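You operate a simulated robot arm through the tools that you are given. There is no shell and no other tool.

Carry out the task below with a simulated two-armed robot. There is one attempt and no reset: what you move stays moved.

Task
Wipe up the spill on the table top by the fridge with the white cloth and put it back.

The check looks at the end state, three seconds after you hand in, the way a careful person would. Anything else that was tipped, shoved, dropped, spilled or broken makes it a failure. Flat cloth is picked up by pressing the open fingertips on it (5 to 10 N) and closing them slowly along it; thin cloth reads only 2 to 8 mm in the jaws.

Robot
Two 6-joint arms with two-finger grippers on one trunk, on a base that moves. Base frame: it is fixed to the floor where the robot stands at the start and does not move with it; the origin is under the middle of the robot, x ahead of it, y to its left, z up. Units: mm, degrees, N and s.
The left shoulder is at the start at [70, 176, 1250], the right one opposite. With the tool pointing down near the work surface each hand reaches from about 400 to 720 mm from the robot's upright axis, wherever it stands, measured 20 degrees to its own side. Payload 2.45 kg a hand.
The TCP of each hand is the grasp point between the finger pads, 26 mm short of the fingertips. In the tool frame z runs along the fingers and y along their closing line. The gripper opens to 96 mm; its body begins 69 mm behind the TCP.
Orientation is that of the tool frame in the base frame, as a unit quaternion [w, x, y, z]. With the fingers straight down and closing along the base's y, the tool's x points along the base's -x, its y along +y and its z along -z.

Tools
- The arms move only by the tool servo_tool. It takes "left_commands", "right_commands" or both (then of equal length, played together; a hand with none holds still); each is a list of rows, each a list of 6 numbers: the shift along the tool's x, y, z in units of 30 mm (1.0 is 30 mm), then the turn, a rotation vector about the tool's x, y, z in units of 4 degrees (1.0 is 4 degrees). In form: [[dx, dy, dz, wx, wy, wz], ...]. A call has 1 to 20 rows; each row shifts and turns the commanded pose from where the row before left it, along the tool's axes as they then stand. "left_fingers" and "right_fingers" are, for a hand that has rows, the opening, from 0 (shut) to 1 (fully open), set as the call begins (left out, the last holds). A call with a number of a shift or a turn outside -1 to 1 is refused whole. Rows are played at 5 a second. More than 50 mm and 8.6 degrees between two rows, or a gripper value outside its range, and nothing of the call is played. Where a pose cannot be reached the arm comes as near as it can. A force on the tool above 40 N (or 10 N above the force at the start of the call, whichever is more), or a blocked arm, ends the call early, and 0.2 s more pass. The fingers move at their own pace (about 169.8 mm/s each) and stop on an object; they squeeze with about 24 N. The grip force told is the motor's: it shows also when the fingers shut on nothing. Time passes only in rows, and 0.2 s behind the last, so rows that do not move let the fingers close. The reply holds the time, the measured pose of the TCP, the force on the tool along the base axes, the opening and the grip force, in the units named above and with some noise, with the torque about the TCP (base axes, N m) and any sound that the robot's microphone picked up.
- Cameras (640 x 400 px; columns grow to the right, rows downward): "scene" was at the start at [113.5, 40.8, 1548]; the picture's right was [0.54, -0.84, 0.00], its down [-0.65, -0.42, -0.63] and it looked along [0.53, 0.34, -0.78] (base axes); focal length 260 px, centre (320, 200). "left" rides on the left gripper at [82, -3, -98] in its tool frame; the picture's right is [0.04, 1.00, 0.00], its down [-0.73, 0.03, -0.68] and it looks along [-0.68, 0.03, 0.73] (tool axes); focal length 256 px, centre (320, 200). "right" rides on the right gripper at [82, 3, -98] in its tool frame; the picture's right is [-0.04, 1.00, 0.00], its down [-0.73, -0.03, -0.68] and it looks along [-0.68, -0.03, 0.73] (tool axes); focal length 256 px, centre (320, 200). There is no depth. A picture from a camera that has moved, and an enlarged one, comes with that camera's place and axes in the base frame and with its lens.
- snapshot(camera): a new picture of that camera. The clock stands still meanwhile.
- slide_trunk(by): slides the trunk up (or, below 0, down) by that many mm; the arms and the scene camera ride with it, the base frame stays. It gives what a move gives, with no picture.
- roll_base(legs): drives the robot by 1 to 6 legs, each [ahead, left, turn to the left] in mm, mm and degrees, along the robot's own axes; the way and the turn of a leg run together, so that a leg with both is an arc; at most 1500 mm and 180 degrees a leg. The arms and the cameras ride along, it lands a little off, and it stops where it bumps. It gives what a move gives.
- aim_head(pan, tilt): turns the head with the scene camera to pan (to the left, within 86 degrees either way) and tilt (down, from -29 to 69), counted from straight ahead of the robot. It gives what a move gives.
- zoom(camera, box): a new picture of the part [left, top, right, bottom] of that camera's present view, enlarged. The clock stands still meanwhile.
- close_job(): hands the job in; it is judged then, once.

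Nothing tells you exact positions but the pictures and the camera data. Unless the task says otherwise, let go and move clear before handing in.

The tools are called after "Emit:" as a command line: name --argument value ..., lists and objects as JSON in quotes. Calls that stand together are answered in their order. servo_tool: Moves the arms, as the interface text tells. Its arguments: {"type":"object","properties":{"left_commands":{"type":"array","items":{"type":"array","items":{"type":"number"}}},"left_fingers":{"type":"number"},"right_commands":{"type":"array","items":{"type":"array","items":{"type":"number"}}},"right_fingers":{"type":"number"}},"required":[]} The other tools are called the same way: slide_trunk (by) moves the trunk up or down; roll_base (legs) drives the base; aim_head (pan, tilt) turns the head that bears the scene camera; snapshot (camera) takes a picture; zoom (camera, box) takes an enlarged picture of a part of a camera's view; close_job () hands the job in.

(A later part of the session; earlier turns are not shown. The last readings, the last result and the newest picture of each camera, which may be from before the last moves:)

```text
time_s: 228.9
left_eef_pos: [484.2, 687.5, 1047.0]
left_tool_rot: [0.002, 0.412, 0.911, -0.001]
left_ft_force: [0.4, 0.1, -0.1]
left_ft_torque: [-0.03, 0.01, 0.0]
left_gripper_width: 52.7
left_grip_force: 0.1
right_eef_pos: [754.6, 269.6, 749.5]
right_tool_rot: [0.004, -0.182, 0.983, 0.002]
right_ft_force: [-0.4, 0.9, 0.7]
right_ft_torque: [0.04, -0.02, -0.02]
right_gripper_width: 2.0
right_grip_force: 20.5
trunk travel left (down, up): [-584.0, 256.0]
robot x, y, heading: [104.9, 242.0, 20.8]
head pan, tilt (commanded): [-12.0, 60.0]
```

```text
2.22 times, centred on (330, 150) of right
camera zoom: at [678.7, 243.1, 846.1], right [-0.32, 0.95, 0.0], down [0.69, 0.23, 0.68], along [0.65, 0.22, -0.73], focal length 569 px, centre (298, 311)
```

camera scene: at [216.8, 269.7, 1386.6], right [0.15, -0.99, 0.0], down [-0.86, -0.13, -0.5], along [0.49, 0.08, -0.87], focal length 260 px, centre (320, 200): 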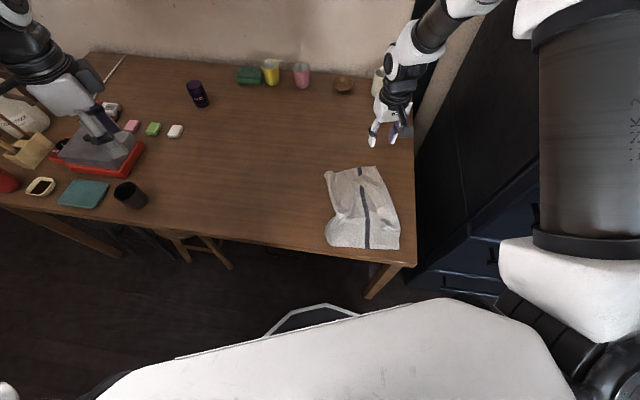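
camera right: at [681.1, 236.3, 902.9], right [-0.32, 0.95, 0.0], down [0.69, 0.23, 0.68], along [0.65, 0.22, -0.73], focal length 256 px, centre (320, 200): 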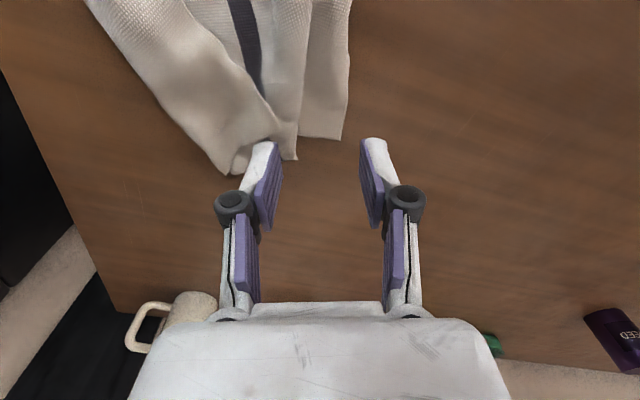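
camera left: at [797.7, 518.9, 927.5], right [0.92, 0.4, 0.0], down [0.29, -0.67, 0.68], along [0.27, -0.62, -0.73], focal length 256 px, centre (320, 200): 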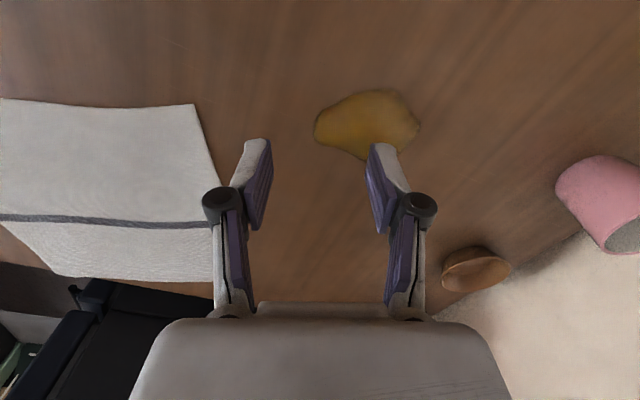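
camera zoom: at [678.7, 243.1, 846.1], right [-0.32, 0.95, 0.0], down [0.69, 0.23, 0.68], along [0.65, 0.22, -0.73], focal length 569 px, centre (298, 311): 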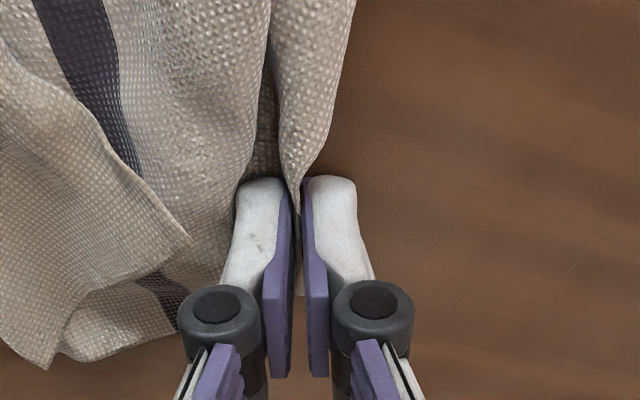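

A is held. Drawing it left to its home.

Emit:
servo_tool --right_commands '[[0, 0, -0.2, 0, 0, 0], [-0.04, 0.475, 0, 0, 0, 0], [-0.04, 0.475, 0, 0, 0, 0], [-0.04, 0.475, 0, 0, 0, 0], [-0.04, 0.475, 0, 0, 0, 0], [-0.04, 0.475, 0, 0, 0, 0], [-0.04, 0.475, 0, 0, 0, 0], [-0.04, 0.475, 0, 0, 0, 0], [-0.04, 0.475, 0, 0, 0, 0], [0, 0, 0, 0, 0, 0]]'

Emit:
zoom --camera "scene" --box '[280, 100, 440, 260]'

Emit:
snapshot --camera "right"

```text
time_s: 231.1
left_eef_pos: [486.2, 686.6, 1046.8]
left_tool_rot: [0.001, 0.412, 0.911, 0.0]
left_ft_force: [-0.2, 0.8, 1.0]
left_ft_torque: [-0.02, 0.01, 0.0]
left_gripper_width: 52.9
left_grip_force: 0.0
right_eef_pos: [723.6, 378.3, 755.1]
right_tool_rot: [0.003, -0.181, 0.983, 0.0]
right_ft_force: [-1.7, -0.2, -1.7]
right_ft_torque: [-0.01, -0.02, -0.01]
right_gripper_width: 1.7
right_grip_force: 20.5
trunk travel left (down, up): [-584.0, 256.0]
robot x, y, heading: [102.6, 244.8, 20.8]
head pan, tilt (commanded): [-12.0, 60.0]
```

```text
2.50 times, centred on (360, 180) of scene
camera zoom: at [216.7, 269.1, 1386.7], right [0.15, -0.99, 0.0], down [-0.86, -0.13, -0.5], along [0.49, 0.08, -0.87], focal length 650 px, centre (220, 250)
```

zoom: 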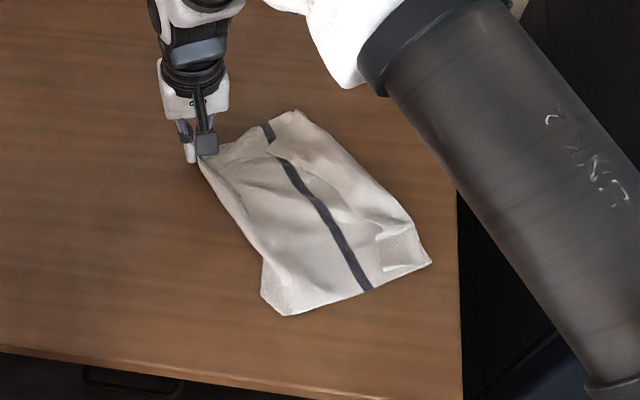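

```text
taken
camera right: at [647.9, 352.2, 852.8], right [-0.32, 0.95, 0.0], down [0.69, 0.23, 0.68], along [0.65, 0.22, -0.73], focal length 256 px, centre (320, 200)
```

right: 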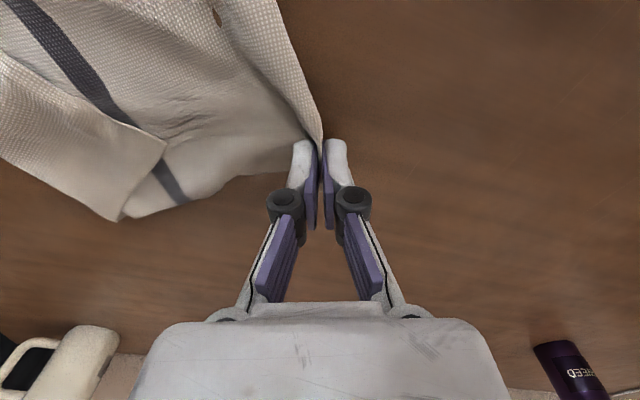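

A is at its home. Next I release it, step back, and draw D to its home, which will also turn the cloth back by the remaining angle.

Emit:
servo_tool --right_commands '[[0, 0, 0.15, 0, 0, 0], [0, 0, 0, 0, 0, 0]]'

Emit:
servo_tool --right_commands '[[0, 0, 0, 0, 0, 0], [0, 0, 0, 0, 0, 0]]' --right_fingers 0.12

Emit:
servo_tool --right_commands '[[0, 0, -0.5, 0, 0, 0], [0, 0, -0.9, 0, 0, 0], [0, 0, -0.9, 0, 0, 0], [0, -0.5, -0.9, 0, 0, 0], [0, -0.8, 0, 0, 0, 0], [0, -0.8, 0, 0, 0, 0], [0, 0, 0, 0, 0, 0]]'

Emit:
roll_base --legs '[[-155, 0, 0]]'

Emit:
snapshot --camera "right"

Emit:
zoom --camera "scene" --box '[270, 80, 410, 220]'

```text
time_s: 231.7
left_eef_pos: [485.3, 687.5, 1047.5]
left_tool_rot: [0.001, 0.411, 0.911, 0.0]
left_ft_force: [-0.5, 0.6, -0.6]
left_ft_torque: [0.0, 0.0, 0.0]
left_gripper_width: 52.7
left_grip_force: 0.0
right_eef_pos: [725.5, 379.6, 749.6]
right_tool_rot: [0.003, -0.181, 0.984, 0.0]
right_ft_force: [-0.3, 0.4, 0.4]
right_ft_torque: [0.0, 0.02, 0.0]
right_gripper_width: 1.9
right_grip_force: 20.9
trunk travel left (down, up): [-584.0, 256.0]
robot x, y, heading: [101.9, 241.5, 20.8]
head pan, tilt (commanded): [-12.0, 60.0]
```

```text
time_s: 232.3
left_eef_pos: [484.7, 687.4, 1048.4]
left_tool_rot: [0.001, 0.412, 0.911, -0.001]
left_ft_force: [-0.4, 0.2, 0.3]
left_ft_torque: [0.01, 0.0, 0.02]
left_gripper_width: 52.8
left_grip_force: 0.1
right_eef_pos: [723.7, 379.3, 750.6]
right_tool_rot: [0.004, -0.181, 0.983, 0.001]
right_ft_force: [-0.3, 0.3, 0.5]
right_ft_torque: [0.03, 0.0, -0.02]
right_gripper_width: 11.5
right_grip_force: 0.0
trunk travel left (down, up): [-584.0, 256.0]
robot x, y, heading: [99.1, 240.1, 20.5]
head pan, tilt (commanded): [-12.0, 60.0]
```

```text
time_s: 233.9
left_eef_pos: [485.3, 687.6, 1047.0]
left_tool_rot: [0.001, 0.412, 0.911, 0.0]
left_ft_force: [-0.6, 0.9, 0.7]
left_ft_torque: [0.01, -0.01, -0.04]
left_gripper_width: 52.8
left_grip_force: 0.0
right_eef_pos: [744.9, 320.3, 845.9]
right_tool_rot: [0.003, -0.182, 0.983, 0.0]
right_ft_force: [-0.8, 0.5, -0.6]
right_ft_torque: [0.03, -0.03, 0.0]
right_gripper_width: 11.6
right_grip_force: 0.1
trunk travel left (down, up): [-584.0, 256.0]
robot x, y, heading: [106.8, 243.1, 20.8]
head pan, tilt (commanded): [-12.0, 60.0]
```

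```text
time_s: 235.3
left_eef_pos: [340.6, 631.9, 1047.5]
left_tool_rot: [0.002, 0.412, 0.911, -0.001]
left_ft_force: [-0.8, 0.2, 0.7]
left_ft_torque: [0.01, 0.0, 0.0]
left_gripper_width: 52.8
left_grip_force: 0.1
right_eef_pos: [600.6, 265.8, 844.9]
right_tool_rot: [0.002, -0.182, 0.983, 0.0]
right_ft_force: [0.3, -0.3, -0.3]
right_ft_torque: [0.0, 0.02, -0.05]
right_gripper_width: 11.7
right_grip_force: 0.1
trunk travel left (down, up): [-584.0, 256.0]
robot x, y, heading: [-38.8, 185.3, 20.8]
head pan, tilt (commanded): [-12.0, 60.0]
```

```text
taken
camera right: at [524.2, 239.1, 943.5], right [-0.32, 0.95, 0.0], down [0.69, 0.23, 0.68], along [0.65, 0.22, -0.73], focal length 256 px, centre (320, 200)
```

right: 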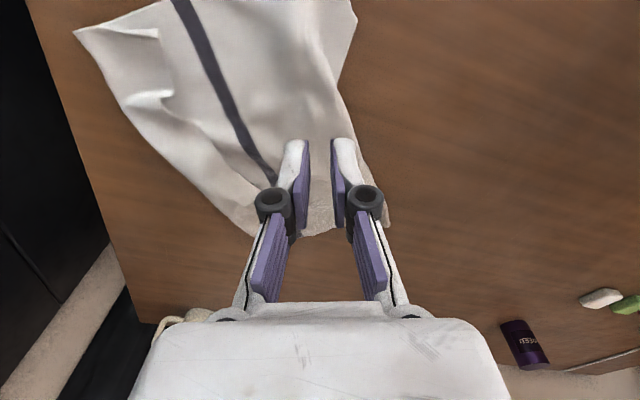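

```text
2.86 times, centred on (340, 150) of scene
camera zoom: at [71.7, 214.3, 1386.6], right [0.15, -0.99, 0.0], down [-0.86, -0.13, -0.5], along [0.49, 0.08, -0.87], focal length 743 px, centre (263, 343)
```

zoom: 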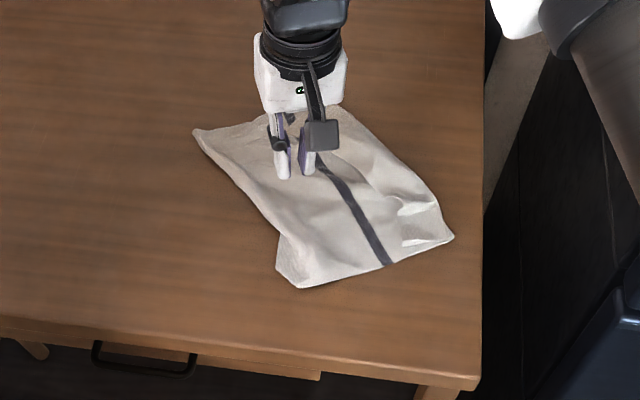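

Emit:
servo_tool --right_commands '[[0.367, 0.078, 0.3, 0, 0, 0], [0.367, 0.078, 0.35, 0, 0, 0], [0.367, 0.078, 0.4, 0, 0, 0], [0.367, 0.078, 0.4, 0, 0, 0], [0.367, 0.078, 0.4, 0, 0, 0], [0, 0, 0, 0, 0, 0]]' --right_fingers 0.5

Emit:
snapshot --camera "right"

```text
time_s: 236.7
left_eef_pos: [340.0, 632.1, 1046.8]
left_tool_rot: [0.0, 0.412, 0.911, 0.0]
left_ft_force: [0.8, 0.7, -0.1]
left_ft_torque: [0.01, -0.01, -0.04]
left_gripper_width: 52.9
left_grip_force: 0.1
right_eef_pos: [543.9, 256.2, 789.7]
right_tool_rot: [0.003, -0.182, 0.983, 0.0]
right_ft_force: [-1.1, 0.2, -0.4]
right_ft_torque: [0.03, 0.01, 0.03]
right_gripper_width: 47.9
right_grip_force: 0.0
trunk travel left (down, up): [-584.0, 256.0]
robot x, y, heading: [-39.8, 185.0, 20.8]
head pan, tilt (commanded): [-12.0, 60.0]
```

```text
taken
camera right: at [468.4, 230.7, 886.5], right [-0.32, 0.95, 0.0], down [0.69, 0.23, 0.68], along [0.65, 0.22, -0.73], focal length 256 px, centre (320, 200)
```

right: 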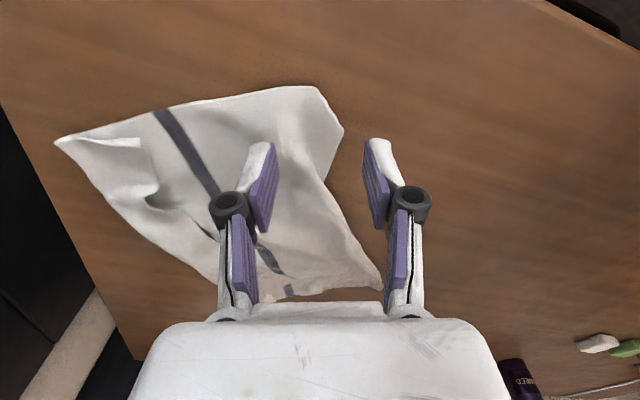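

Emit:
servo_tool --right_commands '[[0, 0, 0.5, 0, 0, 0], [0, 0, 0.4, 0, 0, 0], [0, 0, 0.3, 0, 0, 0], [0, 0, 0.15, 0, 0, 0], [0, 0, 0, 0, 0, 0]]'

Emit:
servo_tool --right_commands '[[0, 0, 0.05, 0, 0, 0], [0, 0, 0, 0, 0, 0]]'

```text
time_s: 237.9
left_eef_pos: [339.2, 633.4, 1047.5]
left_tool_rot: [0.001, 0.411, 0.911, -0.001]
left_ft_force: [-0.4, 1.1, 0.2]
left_ft_torque: [0.01, 0.01, 0.0]
left_gripper_width: 52.9
left_grip_force: 0.0
right_eef_pos: [547.9, 257.9, 748.8]
right_tool_rot: [0.004, -0.181, 0.984, 0.001]
right_ft_force: [0.8, 0.7, -1.0]
right_ft_torque: [-0.01, -0.02, -0.02]
right_gripper_width: 48.1
right_grip_force: 0.0
trunk travel left (down, up): [-584.0, 256.0]
robot x, y, heading: [-41.1, 188.5, 20.8]
head pan, tilt (commanded): [-12.0, 60.0]
```

```text
time_s: 238.5
left_eef_pos: [340.3, 631.5, 1046.9]
left_tool_rot: [0.002, 0.411, 0.912, -0.001]
left_ft_force: [-0.4, -0.7, 0.8]
left_ft_torque: [0.0, -0.04, 0.0]
left_gripper_width: 53.0
left_grip_force: 0.0
right_eef_pos: [545.6, 254.9, 748.7]
right_tool_rot: [0.003, -0.181, 0.984, 0.001]
right_ft_force: [-0.4, -0.1, -0.2]
right_ft_torque: [0.0, 0.04, -0.01]
right_gripper_width: 47.9
right_grip_force: 0.1
trunk travel left (down, up): [-584.0, 256.0]
robot x, y, heading: [-40.3, 187.6, 20.9]
head pan, tilt (commanded): [-12.0, 60.0]
```

Emit:
servo_tool --right_commands '[[0, 0, 0.07, 0, 0, 0], [0, 0, 0, 0, 0, 0]]'

Emit:
servo_tool --right_commands '[[0, 0, 0.04, 0, 0, 0], [0, 0, 0, 0, 0, 0]]'

Emit:
zoom --camera "right" --box '[200, 60, 460, 240]'

```text
time_s: 239.1
left_eef_pos: [339.1, 631.6, 1047.0]
left_tool_rot: [0.001, 0.412, 0.911, 0.0]
left_ft_force: [-0.5, 0.8, -0.5]
left_ft_torque: [0.0, -0.06, -0.01]
left_gripper_width: 53.1
left_grip_force: 0.0
right_eef_pos: [545.5, 257.1, 746.3]
right_tool_rot: [0.004, -0.181, 0.983, 0.0]
right_ft_force: [-0.2, 0.4, 0.6]
right_ft_torque: [-0.04, 0.0, 0.0]
right_gripper_width: 48.1
right_grip_force: 0.1
trunk travel left (down, up): [-584.0, 256.0]
robot x, y, heading: [-40.6, 188.6, 20.9]
head pan, tilt (commanded): [-12.0, 60.0]
```

```text
time_s: 239.7
left_eef_pos: [340.3, 632.3, 1047.4]
left_tool_rot: [0.001, 0.411, 0.911, 0.0]
left_ft_force: [1.3, -0.4, 0.3]
left_ft_torque: [0.02, -0.02, 0.0]
left_gripper_width: 53.2
left_grip_force: 0.0
right_eef_pos: [545.3, 256.5, 745.3]
right_tool_rot: [0.003, -0.181, 0.984, 0.0]
right_ft_force: [0.0, 0.0, 5.7]
right_ft_torque: [-0.2, -0.02, 0.01]
right_gripper_width: 49.5
right_grip_force: 0.8
trunk travel left (down, up): [-584.0, 256.0]
robot x, y, heading: [-41.8, 187.2, 21.0]
head pan, tilt (commanded): [-12.0, 60.0]
```

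```text
2.22 times, centred on (330, 150) of right
camera zoom: at [468.9, 230.5, 842.9], right [-0.32, 0.95, 0.0], down [0.69, 0.23, 0.68], along [0.65, 0.22, -0.73], focal length 569 px, centre (298, 311)
```

zoom: 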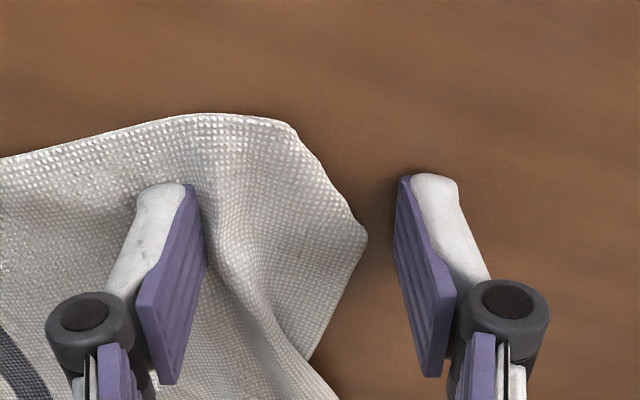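

Emit:
servo_tool --right_commands '[[0, 0, 0, 0, 0, 0], [0, 0, 0, 0, 0, 0]]' --right_fingers 0.4

Emit:
servo_tool --right_commands '[[0, 0, -0.01, 0, 0, 0], [0, 0, 0, 0, 0, 0]]' --right_fingers 0.3

Emit:
servo_tool --right_commands '[[0, 0, -0.05, 0, 0, 0], [0, 0, 0, 0, 0, 0]]' --right_fingers 0.2

Emit:
servo_tool --right_commands '[[0, 0, -0.05, 0, 0, 0], [0, 0, 0, 0, 0, 0]]' --right_fingers 0.09

Emit:
servo_tool --right_commands '[[0, 0, -0.03, 0, 0, 0], [0, 0, 0, 0, 0, 0], [0, 0, 0, 0, 0, 0]]' --right_fingers 0.0

Emit:
zoom --camera "right" --box '[200, 60, 460, 240]'

```text
time_s: 240.3
left_eef_pos: [338.4, 632.6, 1047.9]
left_tool_rot: [0.001, 0.411, 0.912, 0.002]
left_ft_force: [0.1, 0.1, 0.2]
left_ft_torque: [0.03, -0.04, 0.0]
left_gripper_width: 52.8
left_grip_force: 0.0
right_eef_pos: [545.7, 256.7, 745.2]
right_tool_rot: [0.004, -0.181, 0.983, 0.001]
right_ft_force: [2.6, 0.6, 12.5]
right_ft_torque: [-0.17, -0.09, 0.06]
right_gripper_width: 39.8
right_grip_force: 0.8
trunk travel left (down, up): [-584.0, 256.0]
robot x, y, heading: [-40.0, 187.7, 21.2]
head pan, tilt (commanded): [-12.0, 60.0]
```

```text
time_s: 240.9
left_eef_pos: [337.9, 631.5, 1048.6]
left_tool_rot: [0.001, 0.411, 0.912, 0.0]
left_ft_force: [0.6, -0.2, -0.9]
left_ft_torque: [-0.01, 0.0, 0.0]
left_gripper_width: 52.8
left_grip_force: 0.0
right_eef_pos: [544.3, 256.5, 745.3]
right_tool_rot: [0.003, -0.181, 0.983, 0.001]
right_ft_force: [0.4, 0.2, 11.6]
right_ft_torque: [0.04, 0.11, 0.01]
right_gripper_width: 29.4
right_grip_force: 0.0
trunk travel left (down, up): [-584.0, 256.0]
robot x, y, heading: [-42.3, 187.0, 20.9]
head pan, tilt (commanded): [-12.0, 60.0]
```

```text
time_s: 241.5
left_eef_pos: [340.7, 632.5, 1046.1]
left_tool_rot: [0.001, 0.412, 0.911, 0.001]
left_ft_force: [-0.4, -0.1, 0.2]
left_ft_torque: [0.01, 0.02, -0.01]
left_gripper_width: 53.1
left_grip_force: 0.1
right_eef_pos: [545.5, 255.2, 746.5]
right_tool_rot: [0.003, -0.182, 0.983, 0.0]
right_ft_force: [-0.8, 0.5, 3.5]
right_ft_torque: [-0.02, 0.02, -0.02]
right_gripper_width: 20.3
right_grip_force: 0.0
trunk travel left (down, up): [-584.0, 256.0]
robot x, y, heading: [-40.1, 186.7, 20.9]
head pan, tilt (commanded): [-12.0, 60.0]
```

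```text
time_s: 242.1
left_eef_pos: [340.7, 632.2, 1047.7]
left_tool_rot: [0.001, 0.412, 0.911, 0.0]
left_ft_force: [0.8, 0.7, -1.2]
left_ft_torque: [-0.03, 0.0, 0.0]
left_gripper_width: 53.0
left_grip_force: 0.1
right_eef_pos: [546.6, 256.5, 747.7]
right_tool_rot: [0.003, -0.182, 0.983, 0.0]
right_ft_force: [-0.5, 0.2, -0.3]
right_ft_torque: [0.0, 0.01, 0.0]
right_gripper_width: 8.5
right_grip_force: 0.0
trunk travel left (down, up): [-584.0, 256.0]
robot x, y, heading: [-42.4, 184.3, 20.8]
head pan, tilt (commanded): [-12.0, 60.0]
```

```text
time_s: 242.9
left_eef_pos: [339.6, 631.9, 1048.3]
left_tool_rot: [0.001, 0.411, 0.911, 0.0]
left_ft_force: [-0.4, -0.2, -0.2]
left_ft_torque: [0.01, -0.01, -0.01]
left_gripper_width: 52.9
left_grip_force: 0.0
right_eef_pos: [545.6, 257.1, 750.0]
right_tool_rot: [0.003, -0.181, 0.983, 0.001]
right_ft_force: [-0.2, 1.2, 0.3]
right_ft_torque: [0.07, 0.04, 0.0]
right_gripper_width: 2.6
right_grip_force: 21.1
trunk travel left (down, up): [-584.0, 256.0]
robot x, y, heading: [-41.1, 187.0, 20.7]
head pan, tilt (commanded): [-12.0, 60.0]
```

```text
2.22 times, centred on (330, 150) of right
camera zoom: at [469.2, 230.4, 847.1], right [-0.32, 0.95, 0.0], down [0.69, 0.23, 0.68], along [0.65, 0.22, -0.73], focal length 569 px, centre (298, 311)
```

zoom: 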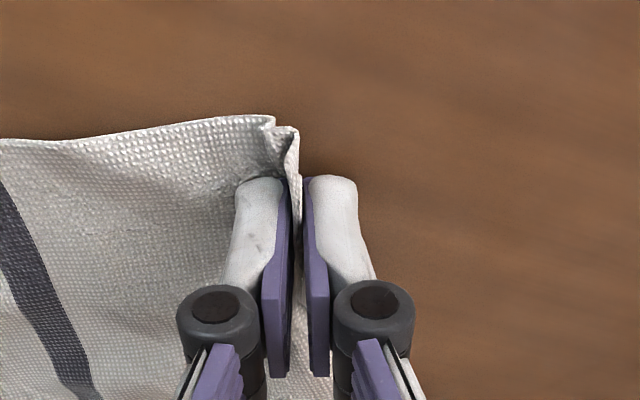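

D is held. Drawing it to its home.

Emit:
servo_tool --right_commands '[[0, 0, -0.2, 0, 0, 0], [0.244, 0.289, 0, 0, 0, 0], [0.244, 0.289, 0, 0, 0, 0], [0.244, 0.289, 0, 0, 0, 0], [0.244, 0.289, 0, 0, 0, 0], [0.244, 0.289, 0, 0, 0, 0], [0.244, 0.289, 0, 0, 0, 0], [0, 0, 0, 0, 0, 0]]'

Emit:
zoom --camera "scene" --box '[270, 80, 410, 220]'

Emit:
snapshot --camera "right"

```text
time_s: 244.7
left_eef_pos: [339.5, 632.4, 1046.4]
left_tool_rot: [0.0, 0.412, 0.911, 0.0]
left_ft_force: [0.4, -0.3, 0.2]
left_ft_torque: [0.02, -0.01, 0.01]
left_gripper_width: 52.8
left_grip_force: 0.0
right_eef_pos: [495.9, 285.5, 756.3]
right_tool_rot: [0.003, -0.181, 0.984, 0.0]
right_ft_force: [-0.8, 0.2, -0.1]
right_ft_torque: [0.05, 0.01, -0.03]
right_gripper_width: 2.8
right_grip_force: 21.2
right hand out of reach, approached as far as the arm can: row 7
trunk travel left (down, up): [-584.0, 256.0]
robot x, y, heading: [-41.6, 185.9, 20.9]
head pan, tilt (commanded): [-12.0, 60.0]
```

```text
2.86 times, centred on (340, 150) of scene
camera zoom: at [71.2, 214.3, 1386.7], right [0.15, -0.99, 0.0], down [-0.86, -0.13, -0.5], along [0.49, 0.08, -0.87], focal length 743 px, centre (263, 343)
```

zoom: 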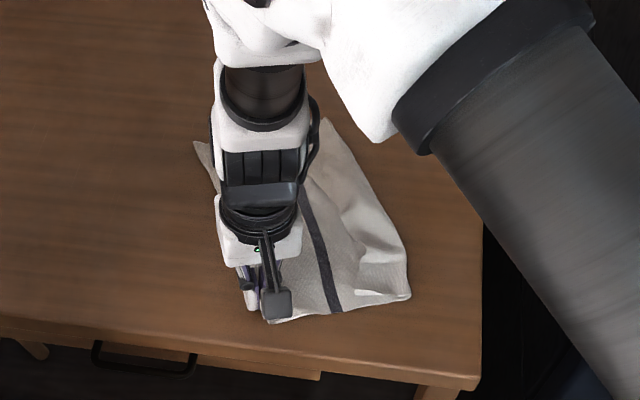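

```text
taken
camera right: at [419.8, 259.0, 852.8], right [-0.32, 0.95, 0.0], down [0.69, 0.23, 0.68], along [0.65, 0.22, -0.73], focal length 256 px, centre (320, 200)
```

right: 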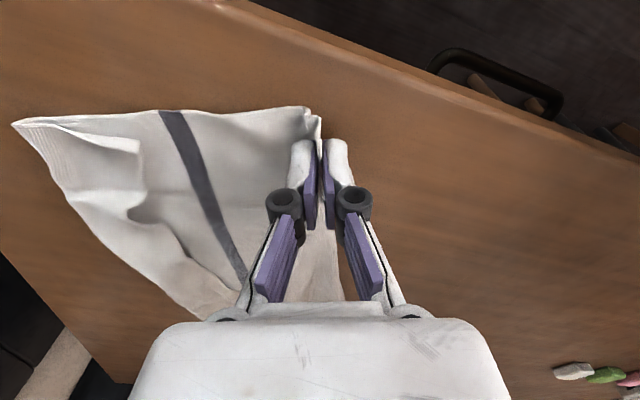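

D is within about 12 mm of its home. I'll release it and turn to the folded-over strip on the right, starting with its near tip (corner C) at about (524, 187).

Emit:
servo_tool --right_commands '[[0, 0, 0.2, 0, 0, 0], [0, 0, 0, 0, 0, 0]]'

Emit:
servo_tool --right_commands '[[0, 0, 0, 0, 0, 0], [0, 0, 0, 0, 0, 0]]' --right_fingers 0.12

Emit:
servo_tool --right_commands '[[0, 0, -0.5, 0, 0, 0], [0, 0, -0.8, 0, 0, 0], [-0.3, -0.5, -0.5, 0, 0, 0], [-0.5, -0.8, 0, 0, 0, 0], [-0.5, -0.8, 0, 0, 0, 0], [-0.4, -0.8, 0, 0, 0, 0], [0, 0, 0, 0, 0, 0]]'

Emit:
snapshot --camera "right"

Emit:
zoom --camera "scene" --box '[270, 80, 410, 220]'

```text
time_s: 245.3
left_eef_pos: [339.5, 632.0, 1047.5]
left_tool_rot: [0.002, 0.412, 0.911, 0.0]
left_ft_force: [0.2, -0.6, -0.3]
left_ft_torque: [-0.01, 0.0, -0.01]
left_gripper_width: 52.8
left_grip_force: 0.1
right_eef_pos: [496.5, 284.4, 749.9]
right_tool_rot: [0.003, -0.181, 0.983, 0.001]
right_ft_force: [-0.7, 0.5, 0.4]
right_ft_torque: [0.05, -0.01, 0.0]
right_gripper_width: 4.3
right_grip_force: 23.2
trunk travel left (down, up): [-584.0, 256.0]
robot x, y, heading: [-41.5, 187.4, 20.9]
head pan, tilt (commanded): [-12.0, 60.0]
```

```text
time_s: 245.9
left_eef_pos: [339.8, 631.7, 1047.3]
left_tool_rot: [0.001, 0.411, 0.912, 0.0]
left_ft_force: [0.6, 1.2, 0.1]
left_ft_torque: [-0.03, -0.01, -0.01]
left_gripper_width: 52.7
left_grip_force: 0.0
right_eef_pos: [496.0, 285.1, 748.4]
right_tool_rot: [0.004, -0.182, 0.983, 0.0]
right_ft_force: [-0.5, -0.1, 0.8]
right_ft_torque: [0.0, -0.01, 0.01]
right_gripper_width: 11.6
right_grip_force: 0.1
trunk travel left (down, up): [-584.0, 256.0]
robot x, y, heading: [-41.6, 186.3, 20.8]
head pan, tilt (commanded): [-12.0, 60.0]
```

```text
time_s: 247.5
left_eef_pos: [339.6, 632.0, 1047.1]
left_tool_rot: [0.0, 0.412, 0.911, 0.0]
left_ft_force: [0.4, 0.9, -0.2]
left_ft_torque: [-0.01, -0.02, 0.02]
left_gripper_width: 52.5
left_grip_force: 0.1
right_eef_pos: [576.6, 218.6, 802.8]
right_tool_rot: [0.003, -0.182, 0.983, 0.001]
right_ft_force: [0.7, 1.0, -0.6]
right_ft_torque: [0.01, -0.02, -0.02]
right_gripper_width: 11.6
right_grip_force: 0.1
right hand out of reach, approached as far as the arm can: row 2
trunk travel left (down, up): [-584.0, 256.0]
robot x, y, heading: [-41.1, 183.6, 20.9]
head pan, tilt (commanded): [-12.0, 60.0]
```

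```text
taken
camera right: at [500.5, 192.6, 901.1], right [-0.32, 0.95, 0.0], down [0.69, 0.23, 0.68], along [0.65, 0.22, -0.73], focal length 256 px, centre (320, 200)
```

right: 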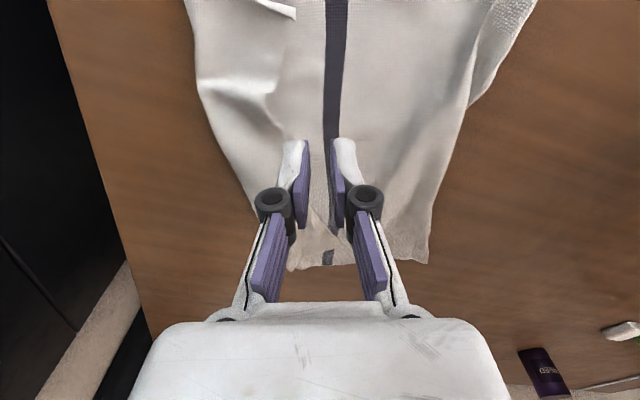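

```text
2.86 times, centred on (340, 150) of scene
camera zoom: at [71.0, 214.8, 1386.7], right [0.15, -0.99, 0.0], down [-0.86, -0.13, -0.5], along [0.49, 0.08, -0.87], focal length 743 px, centre (263, 343)
```

zoom: 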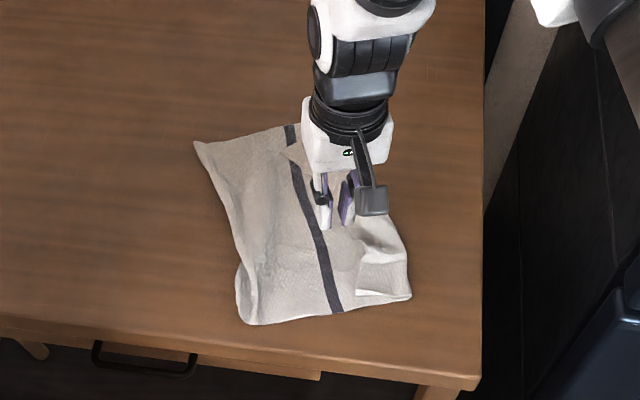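

Emit:
servo_tool --right_commands '[[0.53, -0.28, 0, 0, 0, 0], [0.53, -0.28, 0, 0, 0, 0], [0.53, -0.28, 0, 0, 0, 0], [0, 0, 0, 0, 0, 0]]' --right_fingers 0.46

Emit:
snapshot --camera "right"

Emit:
zoom --camera "right" --box '[160, 20, 440, 200]'

```text
time_s: 248.5
left_eef_pos: [340.2, 631.8, 1047.3]
left_tool_rot: [0.0, 0.411, 0.912, 0.0]
left_ft_force: [0.1, 0.0, -0.4]
left_ft_torque: [-0.04, -0.04, -0.02]
left_gripper_width: 52.9
left_grip_force: 0.0
right_eef_pos: [544.1, 179.6, 802.4]
right_tool_rot: [0.003, -0.182, 0.983, 0.0]
right_ft_force: [-0.6, -0.8, -0.2]
right_ft_torque: [-0.01, -0.02, 0.03]
right_gripper_width: 44.1
right_grip_force: 0.0
trunk travel left (down, up): [-584.0, 256.0]
robot x, y, heading: [-41.1, 184.8, 21.1]
head pan, tilt (commanded): [-12.0, 60.0]
```

```text
taken
camera right: at [466.8, 152.9, 900.4], right [-0.32, 0.95, 0.0], down [0.69, 0.23, 0.68], along [0.65, 0.22, -0.73], focal length 256 px, centre (320, 200)
```

right: 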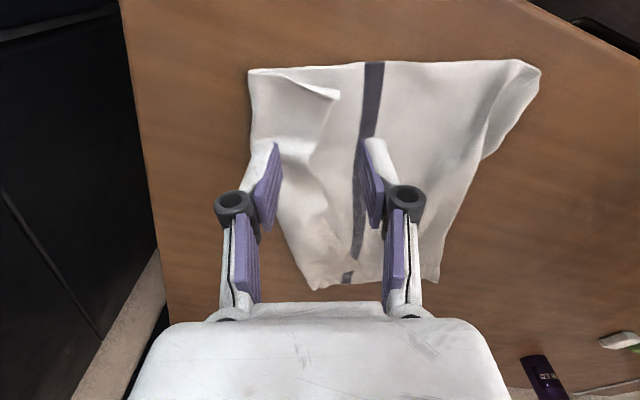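

```text
2.22 times, centred on (300, 110) of right
camera zoom: at [466.8, 152.9, 900.4], right [-0.32, 0.95, 0.0], down [0.69, 0.23, 0.68], along [0.65, 0.22, -0.73], focal length 569 px, centre (364, 400)
```

zoom: 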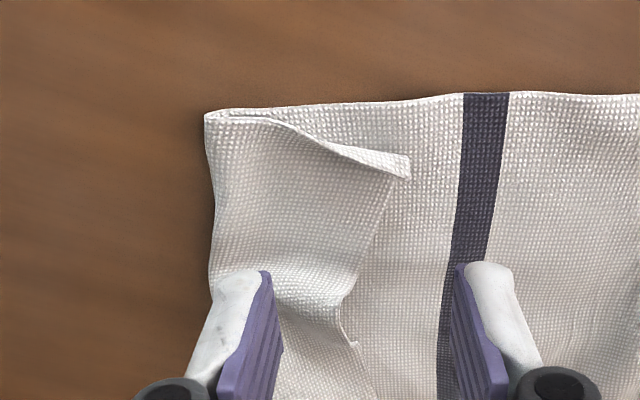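

I see corner C's flap clearly, its tip slightly raised. The fingers straddle its free edge: one on the flap, the other just beyond it. Lowering now.

Emit:
servo_tool --right_commands '[[0, 0, 0.5, 0, 0, 0], [0, 0, 0.5, 0, 0, 0], [0, 0, 0.4, 0, 0, 0], [0, 0, 0.25, 0, 0, 0], [0, 0, 0, 0, 0, 0]]'

Emit:
servo_tool --right_commands '[[0, 0, 0.1, 0, 0, 0], [0, 0, 0, 0, 0, 0]]'

Emit:
zoom --camera "right" --box '[200, 60, 460, 240]'

```text
time_s: 249.7
left_eef_pos: [338.9, 631.3, 1046.9]
left_tool_rot: [0.001, 0.411, 0.911, 0.0]
left_ft_force: [0.3, 0.7, 0.4]
left_ft_torque: [0.01, -0.01, 0.01]
left_gripper_width: 52.7
left_grip_force: 0.0
right_eef_pos: [542.5, 180.8, 753.5]
right_tool_rot: [0.004, -0.182, 0.983, 0.001]
right_ft_force: [-0.5, -0.4, 0.0]
right_ft_torque: [0.0, -0.02, 0.01]
right_gripper_width: 44.2
right_grip_force: 0.1
trunk travel left (down, up): [-584.0, 256.0]
robot x, y, heading: [-45.1, 188.3, 21.1]
head pan, tilt (commanded): [-12.0, 60.0]
```

```text
time_s: 250.3
left_eef_pos: [339.5, 631.3, 1047.1]
left_tool_rot: [0.001, 0.412, 0.911, -0.001]
left_ft_force: [0.3, 0.6, -1.2]
left_ft_torque: [0.03, 0.02, -0.04]
left_gripper_width: 52.7
left_grip_force: 0.0
right_eef_pos: [543.1, 179.2, 751.0]
right_tool_rot: [0.004, -0.182, 0.983, 0.001]
right_ft_force: [-0.1, -0.1, 0.0]
right_ft_torque: [0.02, -0.01, -0.01]
right_gripper_width: 43.9
right_grip_force: 0.0
trunk travel left (down, up): [-584.0, 256.0]
robot x, y, heading: [-38.2, 188.9, 20.9]
head pan, tilt (commanded): [-12.0, 60.0]
```

```text
2.22 times, centred on (330, 150) of right
camera zoom: at [465.6, 153.1, 847.9], right [-0.32, 0.95, 0.0], down [0.69, 0.23, 0.68], along [0.65, 0.22, -0.73], focal length 569 px, centre (298, 311)
```

zoom: 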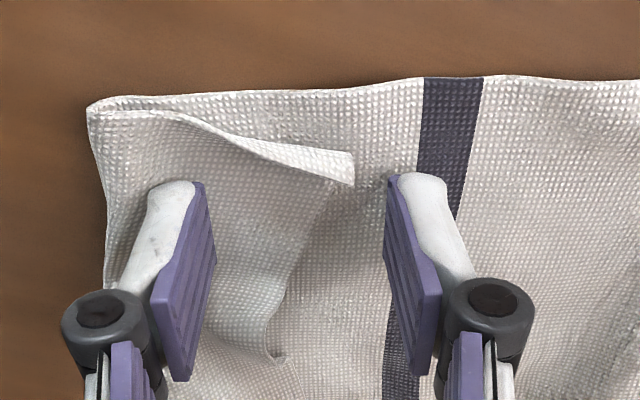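

Emit:
servo_tool --right_commands '[[0, 0, 0.08, 0, 0, 0], [0, 0, 0, 0, 0, 0]]'

Emit:
servo_tool --right_commands '[[0, 0, 0.04, 0, 0, 0], [0, 0, 0, 0, 0, 0]]'

Emit:
servo_tool --right_commands '[[0, 0, 0.03, 0, 0, 0], [0, 0, 0, 0, 0, 0]]'

```text
time_s: 250.9
left_eef_pos: [339.3, 631.6, 1048.5]
left_tool_rot: [0.001, 0.411, 0.911, 0.0]
left_ft_force: [0.0, 0.2, -0.3]
left_ft_torque: [0.04, -0.01, 0.01]
left_gripper_width: 52.8
left_grip_force: 0.0
right_eef_pos: [542.0, 178.9, 747.5]
right_tool_rot: [0.003, -0.181, 0.983, 0.0]
right_ft_force: [0.1, 0.1, -0.3]
right_ft_torque: [0.02, 0.0, 0.01]
right_gripper_width: 43.8
right_grip_force: 0.1
trunk travel left (down, up): [-584.0, 256.0]
robot x, y, heading: [-41.8, 181.0, 21.0]
head pan, tilt (commanded): [-12.0, 60.0]
```

```text
time_s: 251.5
left_eef_pos: [340.1, 631.8, 1045.5]
left_tool_rot: [0.001, 0.411, 0.912, 0.001]
left_ft_force: [0.4, -0.1, 0.1]
left_ft_torque: [0.01, 0.0, -0.02]
left_gripper_width: 52.8
left_grip_force: 0.0
right_eef_pos: [542.1, 178.1, 747.1]
right_tool_rot: [0.004, -0.181, 0.983, 0.0]
right_ft_force: [0.3, -0.6, 2.8]
right_ft_torque: [-0.08, -0.01, -0.03]
right_gripper_width: 44.8
right_grip_force: 0.7
trunk travel left (down, up): [-584.0, 256.0]
robot x, y, heading: [-44.0, 188.0, 20.9]
head pan, tilt (commanded): [-12.0, 60.0]
```

```text
time_s: 252.1
left_eef_pos: [339.6, 632.2, 1047.5]
left_tool_rot: [0.0, 0.411, 0.912, 0.0]
left_ft_force: [-0.2, 0.4, 0.0]
left_ft_torque: [-0.01, -0.03, 0.0]
left_gripper_width: 52.7
left_grip_force: 0.1
right_eef_pos: [543.0, 178.7, 747.5]
right_tool_rot: [0.004, -0.181, 0.983, 0.0]
right_ft_force: [-0.6, 0.3, 4.9]
right_ft_torque: [-0.18, -0.02, -0.06]
right_gripper_width: 45.1
right_grip_force: 1.4
trunk travel left (down, up): [-584.0, 256.0]
robot x, y, heading: [-43.5, 189.0, 20.8]
head pan, tilt (commanded): [-12.0, 60.0]
```

Emit:
servo_tool --right_commands '[[0, 0, -0.01, 0, 0, 0], [0, 0, 0, 0, 0, 0]]' --right_fingers 0.37

Emit:
servo_tool --right_commands '[[0, 0, -0.03, 0, 0, 0], [0, 0, 0, 0, 0, 0]]' --right_fingers 0.28

Emit:
zoom --camera "right" --box '[200, 60, 460, 240]'

```text
time_s: 252.7
left_eef_pos: [339.1, 632.2, 1046.8]
left_tool_rot: [0.001, 0.412, 0.911, 0.001]
left_ft_force: [-0.7, 0.0, -0.4]
left_ft_torque: [0.03, -0.04, -0.02]
left_gripper_width: 52.8
left_grip_force: 0.1
right_eef_pos: [540.6, 179.4, 747.7]
right_tool_rot: [0.003, -0.181, 0.983, 0.0]
right_ft_force: [0.9, 0.4, 10.3]
right_ft_torque: [0.09, 0.05, 0.01]
right_gripper_width: 36.2
right_grip_force: 0.1
trunk travel left (down, up): [-584.0, 256.0]
robot x, y, heading: [-39.7, 183.6, 21.2]
head pan, tilt (commanded): [-12.0, 60.0]
```

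```text
time_s: 253.3
left_eef_pos: [340.0, 632.1, 1046.7]
left_tool_rot: [0.001, 0.412, 0.911, 0.001]
left_ft_force: [-0.1, -0.1, 0.6]
left_ft_torque: [-0.04, -0.02, 0.03]
left_gripper_width: 52.9
left_grip_force: 0.0
right_eef_pos: [541.5, 180.3, 746.4]
right_tool_rot: [0.002, -0.181, 0.983, 0.0]
right_ft_force: [-1.0, 0.1, 4.5]
right_ft_torque: [0.01, 0.03, 0.01]
right_gripper_width: 27.0
right_grip_force: 0.2
trunk travel left (down, up): [-584.0, 256.0]
robot x, y, heading: [-39.5, 184.2, 21.0]
head pan, tilt (commanded): [-12.0, 60.0]
```

```text
2.22 times, centred on (330, 150) of right
camera zoom: at [465.2, 152.4, 845.0], right [-0.32, 0.95, 0.0], down [0.69, 0.23, 0.68], along [0.65, 0.22, -0.73], focal length 569 px, centre (298, 311)
```

zoom: 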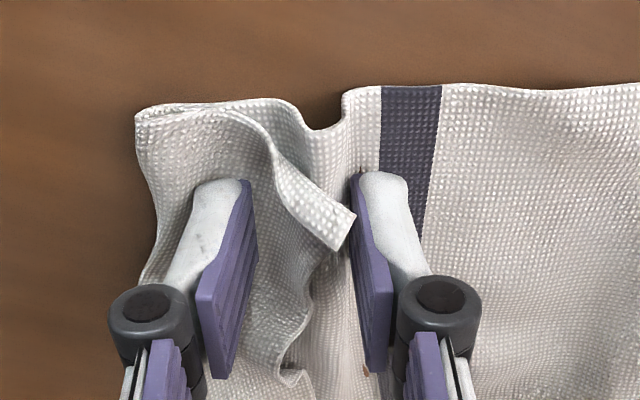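

Both layers are starting to buckle. I'll raise the fingertips about 9 mm so only the upper flap stays between them, then close.

Emit:
servo_tool --right_commands '[[0, 0, -0.3, 0, 0, 0], [0, 0, 0, 0, 0, 0]]'

Emit:
zoom --camera "right" --box '[200, 60, 460, 240]'

Emit:
servo_tool --right_commands '[[0, 0, 0, 0, 0, 0], [0, 0, 0, 0, 0, 0]]' --right_fingers 0.12

Emit:
zoom --camera "right" --box '[200, 60, 460, 240]'

```text
time_s: 253.9
left_eef_pos: [340.3, 631.7, 1047.4]
left_tool_rot: [0.002, 0.411, 0.912, 0.0]
left_ft_force: [0.1, 0.3, 0.3]
left_ft_torque: [0.04, 0.02, 0.01]
left_gripper_width: 52.9
left_grip_force: 0.0
right_eef_pos: [542.4, 178.5, 757.5]
right_tool_rot: [0.002, -0.181, 0.983, -0.001]
right_ft_force: [-0.2, 0.3, 0.3]
right_ft_torque: [0.01, -0.01, 0.01]
right_gripper_width: 26.5
right_grip_force: 0.1
trunk travel left (down, up): [-584.0, 256.0]
robot x, y, heading: [-40.9, 187.0, 21.0]
head pan, tilt (commanded): [-12.0, 60.0]
```

```text
2.22 times, centred on (330, 150) of right
camera zoom: at [465.7, 152.6, 853.5], right [-0.32, 0.95, 0.0], down [0.69, 0.23, 0.68], along [0.65, 0.22, -0.73], focal length 569 px, centre (298, 311)
```

zoom: 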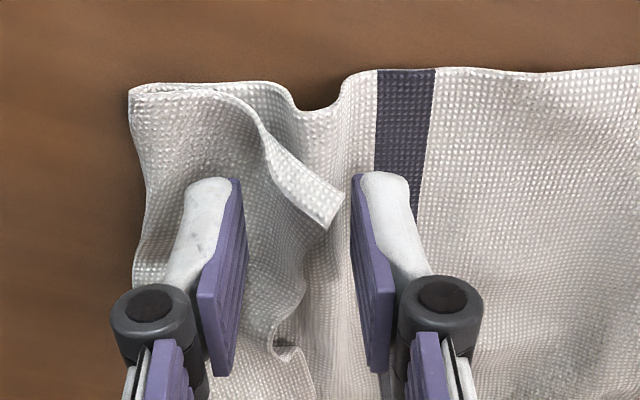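

```text
time_s: 254.5
left_eef_pos: [339.2, 632.8, 1047.4]
left_tool_rot: [0.001, 0.411, 0.912, 0.0]
left_ft_force: [0.3, -0.3, 0.0]
left_ft_torque: [0.0, -0.02, 0.01]
left_gripper_width: 53.0
left_grip_force: 0.0
right_eef_pos: [542.1, 179.6, 755.9]
right_tool_rot: [0.003, -0.181, 0.983, 0.001]
right_ft_force: [-0.1, -0.2, -1.4]
right_ft_torque: [0.0, -0.01, 0.01]
right_gripper_width: 11.5
right_grip_force: 0.1
trunk travel left (down, up): [-584.0, 256.0]
robot x, y, heading: [-41.2, 186.3, 20.6]
head pan, tilt (commanded): [-12.0, 60.0]
```

```text
2.22 times, centred on (330, 150) of right
camera zoom: at [465.9, 152.7, 853.6], right [-0.32, 0.95, 0.0], down [0.69, 0.23, 0.68], along [0.65, 0.22, -0.73], focal length 569 px, centre (298, 311)
```

zoom: 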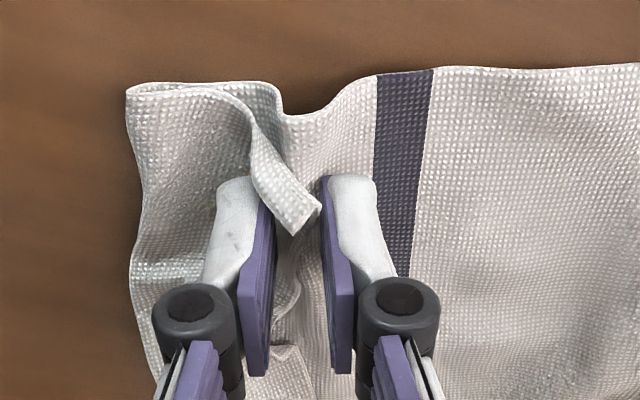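

The flap's tip is between the fingers and the sheet is below. Closing fully.

Emit:
servo_tool --right_commands '[[0, 0, 0, 0, 0, 0], [0, 0, 0, 0, 0, 0], [0, 0, 0, 0, 0, 0]]' --right_fingers 0.0

Emit:
zoom --camera "right" --box '[200, 60, 460, 240]'

Emit:
servo_tool --right_commands '[[0, 0, -0.5, 0, 0, 0], [0, 0, -0.7, 0, 0, 0], [0, 0, 0, 0, 0, 0]]'

Emit:
zoom --camera "right" --box '[180, 20, 440, 200]'

```text
time_s: 255.3
left_eef_pos: [339.9, 632.4, 1046.6]
left_tool_rot: [0.001, 0.412, 0.911, -0.001]
left_ft_force: [0.5, 0.1, 0.2]
left_ft_torque: [0.0, 0.0, 0.01]
left_gripper_width: 52.9
left_grip_force: 0.1
right_eef_pos: [543.3, 179.9, 755.3]
right_tool_rot: [0.004, -0.182, 0.983, 0.001]
right_ft_force: [0.7, 0.1, 0.1]
right_ft_torque: [-0.03, 0.0, 0.04]
right_gripper_width: 3.1
right_grip_force: 28.6
trunk travel left (down, up): [-584.0, 256.0]
robot x, y, heading: [-40.5, 187.3, 20.9]
head pan, tilt (commanded): [-12.0, 60.0]
```

```text
2.22 times, centred on (330, 150) of right
camera zoom: at [465.8, 152.8, 853.7], right [-0.32, 0.95, 0.0], down [0.69, 0.23, 0.68], along [0.65, 0.22, -0.73], focal length 569 px, centre (298, 311)
```

zoom: 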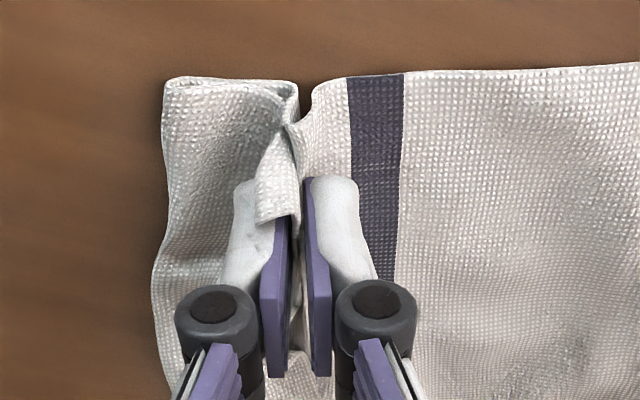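

```text
time_s: 256.1
left_eef_pos: [340.8, 631.4, 1045.7]
left_tool_rot: [0.002, 0.412, 0.911, -0.001]
left_ft_force: [-0.8, 0.2, -0.7]
left_ft_torque: [0.04, 0.03, -0.01]
left_gripper_width: 52.7
left_grip_force: 0.0
right_eef_pos: [541.7, 179.9, 792.8]
right_tool_rot: [0.002, -0.182, 0.983, 0.0]
right_ft_force: [0.5, 0.2, 0.4]
right_ft_torque: [0.01, -0.01, 0.0]
right_gripper_width: 3.2
right_grip_force: 27.7
trunk travel left (down, up): [-584.0, 256.0]
robot x, y, heading: [-40.2, 184.4, 20.8]
head pan, tilt (commanded): [-12.0, 60.0]
```

```text
2.22 times, centred on (310, 110) of right
camera zoom: at [465.8, 152.6, 889.9], right [-0.32, 0.95, 0.0], down [0.69, 0.23, 0.68], along [0.65, 0.22, -0.73], focal length 569 px, centre (342, 400)
```

zoom: 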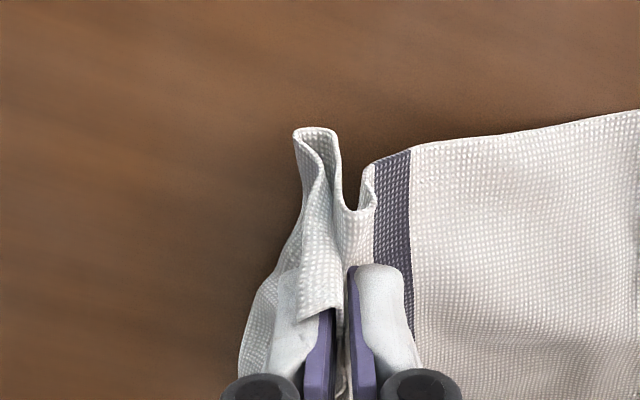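

The grip took the lower sheet too, while the flap tip now lies over the right finger. I'll set it down and open the fingers; the right finger may carry the flap over.

Emit:
servo_tool --right_commands '[[0, -0.3, 0.4, 0, 0, 0], [0, -0.3, 0.6, 0, 0, 0], [0, 0, 0.2, 0, 0, 0], [0, 0, 0, 0, 0, 0]]'

Emit:
servo_tool --right_commands '[[0, 0, 0, 0, 0, 0], [0, 0, 0, 0, 0, 0]]' --right_fingers 0.25

Emit:
zoom --camera "right" --box '[180, 40, 440, 220]'

```text
time_s: 257.1
left_eef_pos: [339.8, 632.1, 1048.2]
left_tool_rot: [0.0, 0.411, 0.912, -0.001]
left_ft_force: [0.2, -0.3, 0.1]
left_ft_torque: [0.01, -0.03, 0.0]
left_gripper_width: 53.0
left_grip_force: 0.1
right_eef_pos: [549.5, 161.6, 756.7]
right_tool_rot: [0.003, -0.181, 0.983, 0.0]
right_ft_force: [-0.4, 0.9, 1.5]
right_ft_torque: [0.03, 0.05, -0.03]
right_gripper_width: 3.0
right_grip_force: 28.1
trunk travel left (down, up): [-584.0, 256.0]
robot x, y, heading: [-44.5, 186.3, 20.8]
head pan, tilt (commanded): [-12.0, 60.0]
```

```text
time_s: 257.7
left_eef_pos: [338.3, 632.6, 1046.6]
left_tool_rot: [0.0, 0.411, 0.911, 0.0]
left_ft_force: [0.1, 0.6, 0.6]
left_ft_torque: [0.04, -0.02, -0.01]
left_gripper_width: 52.9
left_grip_force: 0.1
right_eef_pos: [549.0, 161.9, 756.7]
right_tool_rot: [0.004, -0.18, 0.984, 0.001]
right_ft_force: [-0.3, -0.1, -0.3]
right_ft_torque: [-0.02, -0.03, -0.02]
right_gripper_width: 24.0
right_grip_force: 0.1
trunk travel left (down, up): [-584.0, 256.0]
robot x, y, heading: [-41.1, 186.6, 20.8]
head pan, tilt (commanded): [-12.0, 60.0]
```

```text
2.22 times, centred on (310, 130) of right
camera zoom: at [472.3, 135.2, 854.3], right [-0.32, 0.95, 0.0], down [0.69, 0.23, 0.68], along [0.65, 0.22, -0.73], focal length 569 px, centre (342, 356)
```

zoom: 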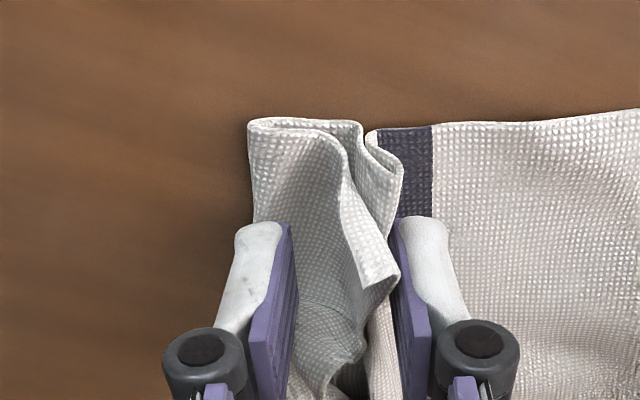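

Emit:
servo_tool --right_commands '[[0, 0.25, -0.4, 0, 0, 0], [0, 0, 0, 0, 0, 0]]'

Emit:
servo_tool --right_commands '[[0, 0, 0, 0, 0, 0], [0, 0, 0, 0, 0, 0]]' --right_fingers 0.1

Emit:
zoom --camera "right" --box '[180, 40, 440, 220]'

```text
time_s: 258.3
left_eef_pos: [341.3, 632.0, 1047.3]
left_tool_rot: [0.0, 0.412, 0.911, 0.0]
left_ft_force: [0.3, -0.2, -0.3]
left_ft_torque: [0.02, -0.03, -0.04]
left_gripper_width: 52.9
left_grip_force: 0.1
right_eef_pos: [544.9, 168.0, 768.3]
right_tool_rot: [0.003, -0.182, 0.983, 0.0]
right_ft_force: [0.4, 0.2, 1.7]
right_ft_torque: [-0.02, 0.02, -0.02]
right_gripper_width: 24.0
right_grip_force: 0.1
trunk travel left (down, up): [-584.0, 256.0]
robot x, y, heading: [-41.2, 188.8, 20.5]
head pan, tilt (commanded): [-12.0, 60.0]
```

```text
time_s: 258.9
left_eef_pos: [339.8, 632.0, 1047.4]
left_tool_rot: [0.001, 0.412, 0.911, -0.001]
left_ft_force: [0.9, -1.0, -0.2]
left_ft_torque: [0.02, -0.01, 0.0]
left_gripper_width: 53.0
left_grip_force: 0.1
right_eef_pos: [546.5, 169.0, 768.6]
right_tool_rot: [0.003, -0.182, 0.983, 0.0]
right_ft_force: [-0.2, 0.5, 0.2]
right_ft_torque: [0.0, 0.0, 0.0]
right_gripper_width: 9.5
right_grip_force: 0.1
trunk travel left (down, up): [-584.0, 256.0]
robot x, y, heading: [-39.8, 186.8, 20.8]
head pan, tilt (commanded): [-12.0, 60.0]
```

```text
2.22 times, centred on (310, 130) of right
camera zoom: at [469.5, 142.6, 865.7], right [-0.32, 0.95, 0.0], down [0.69, 0.23, 0.68], along [0.65, 0.22, -0.73], focal length 569 px, centre (342, 356)
```

zoom: 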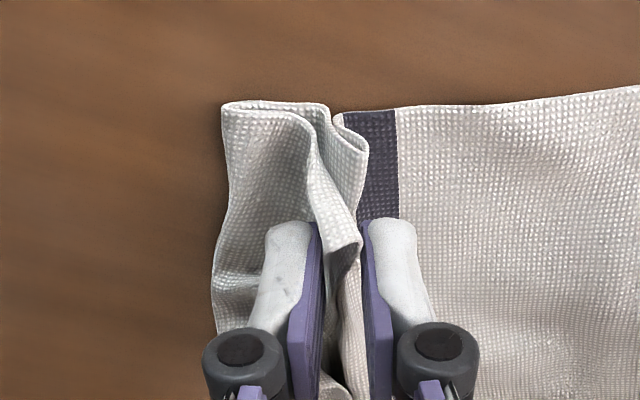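

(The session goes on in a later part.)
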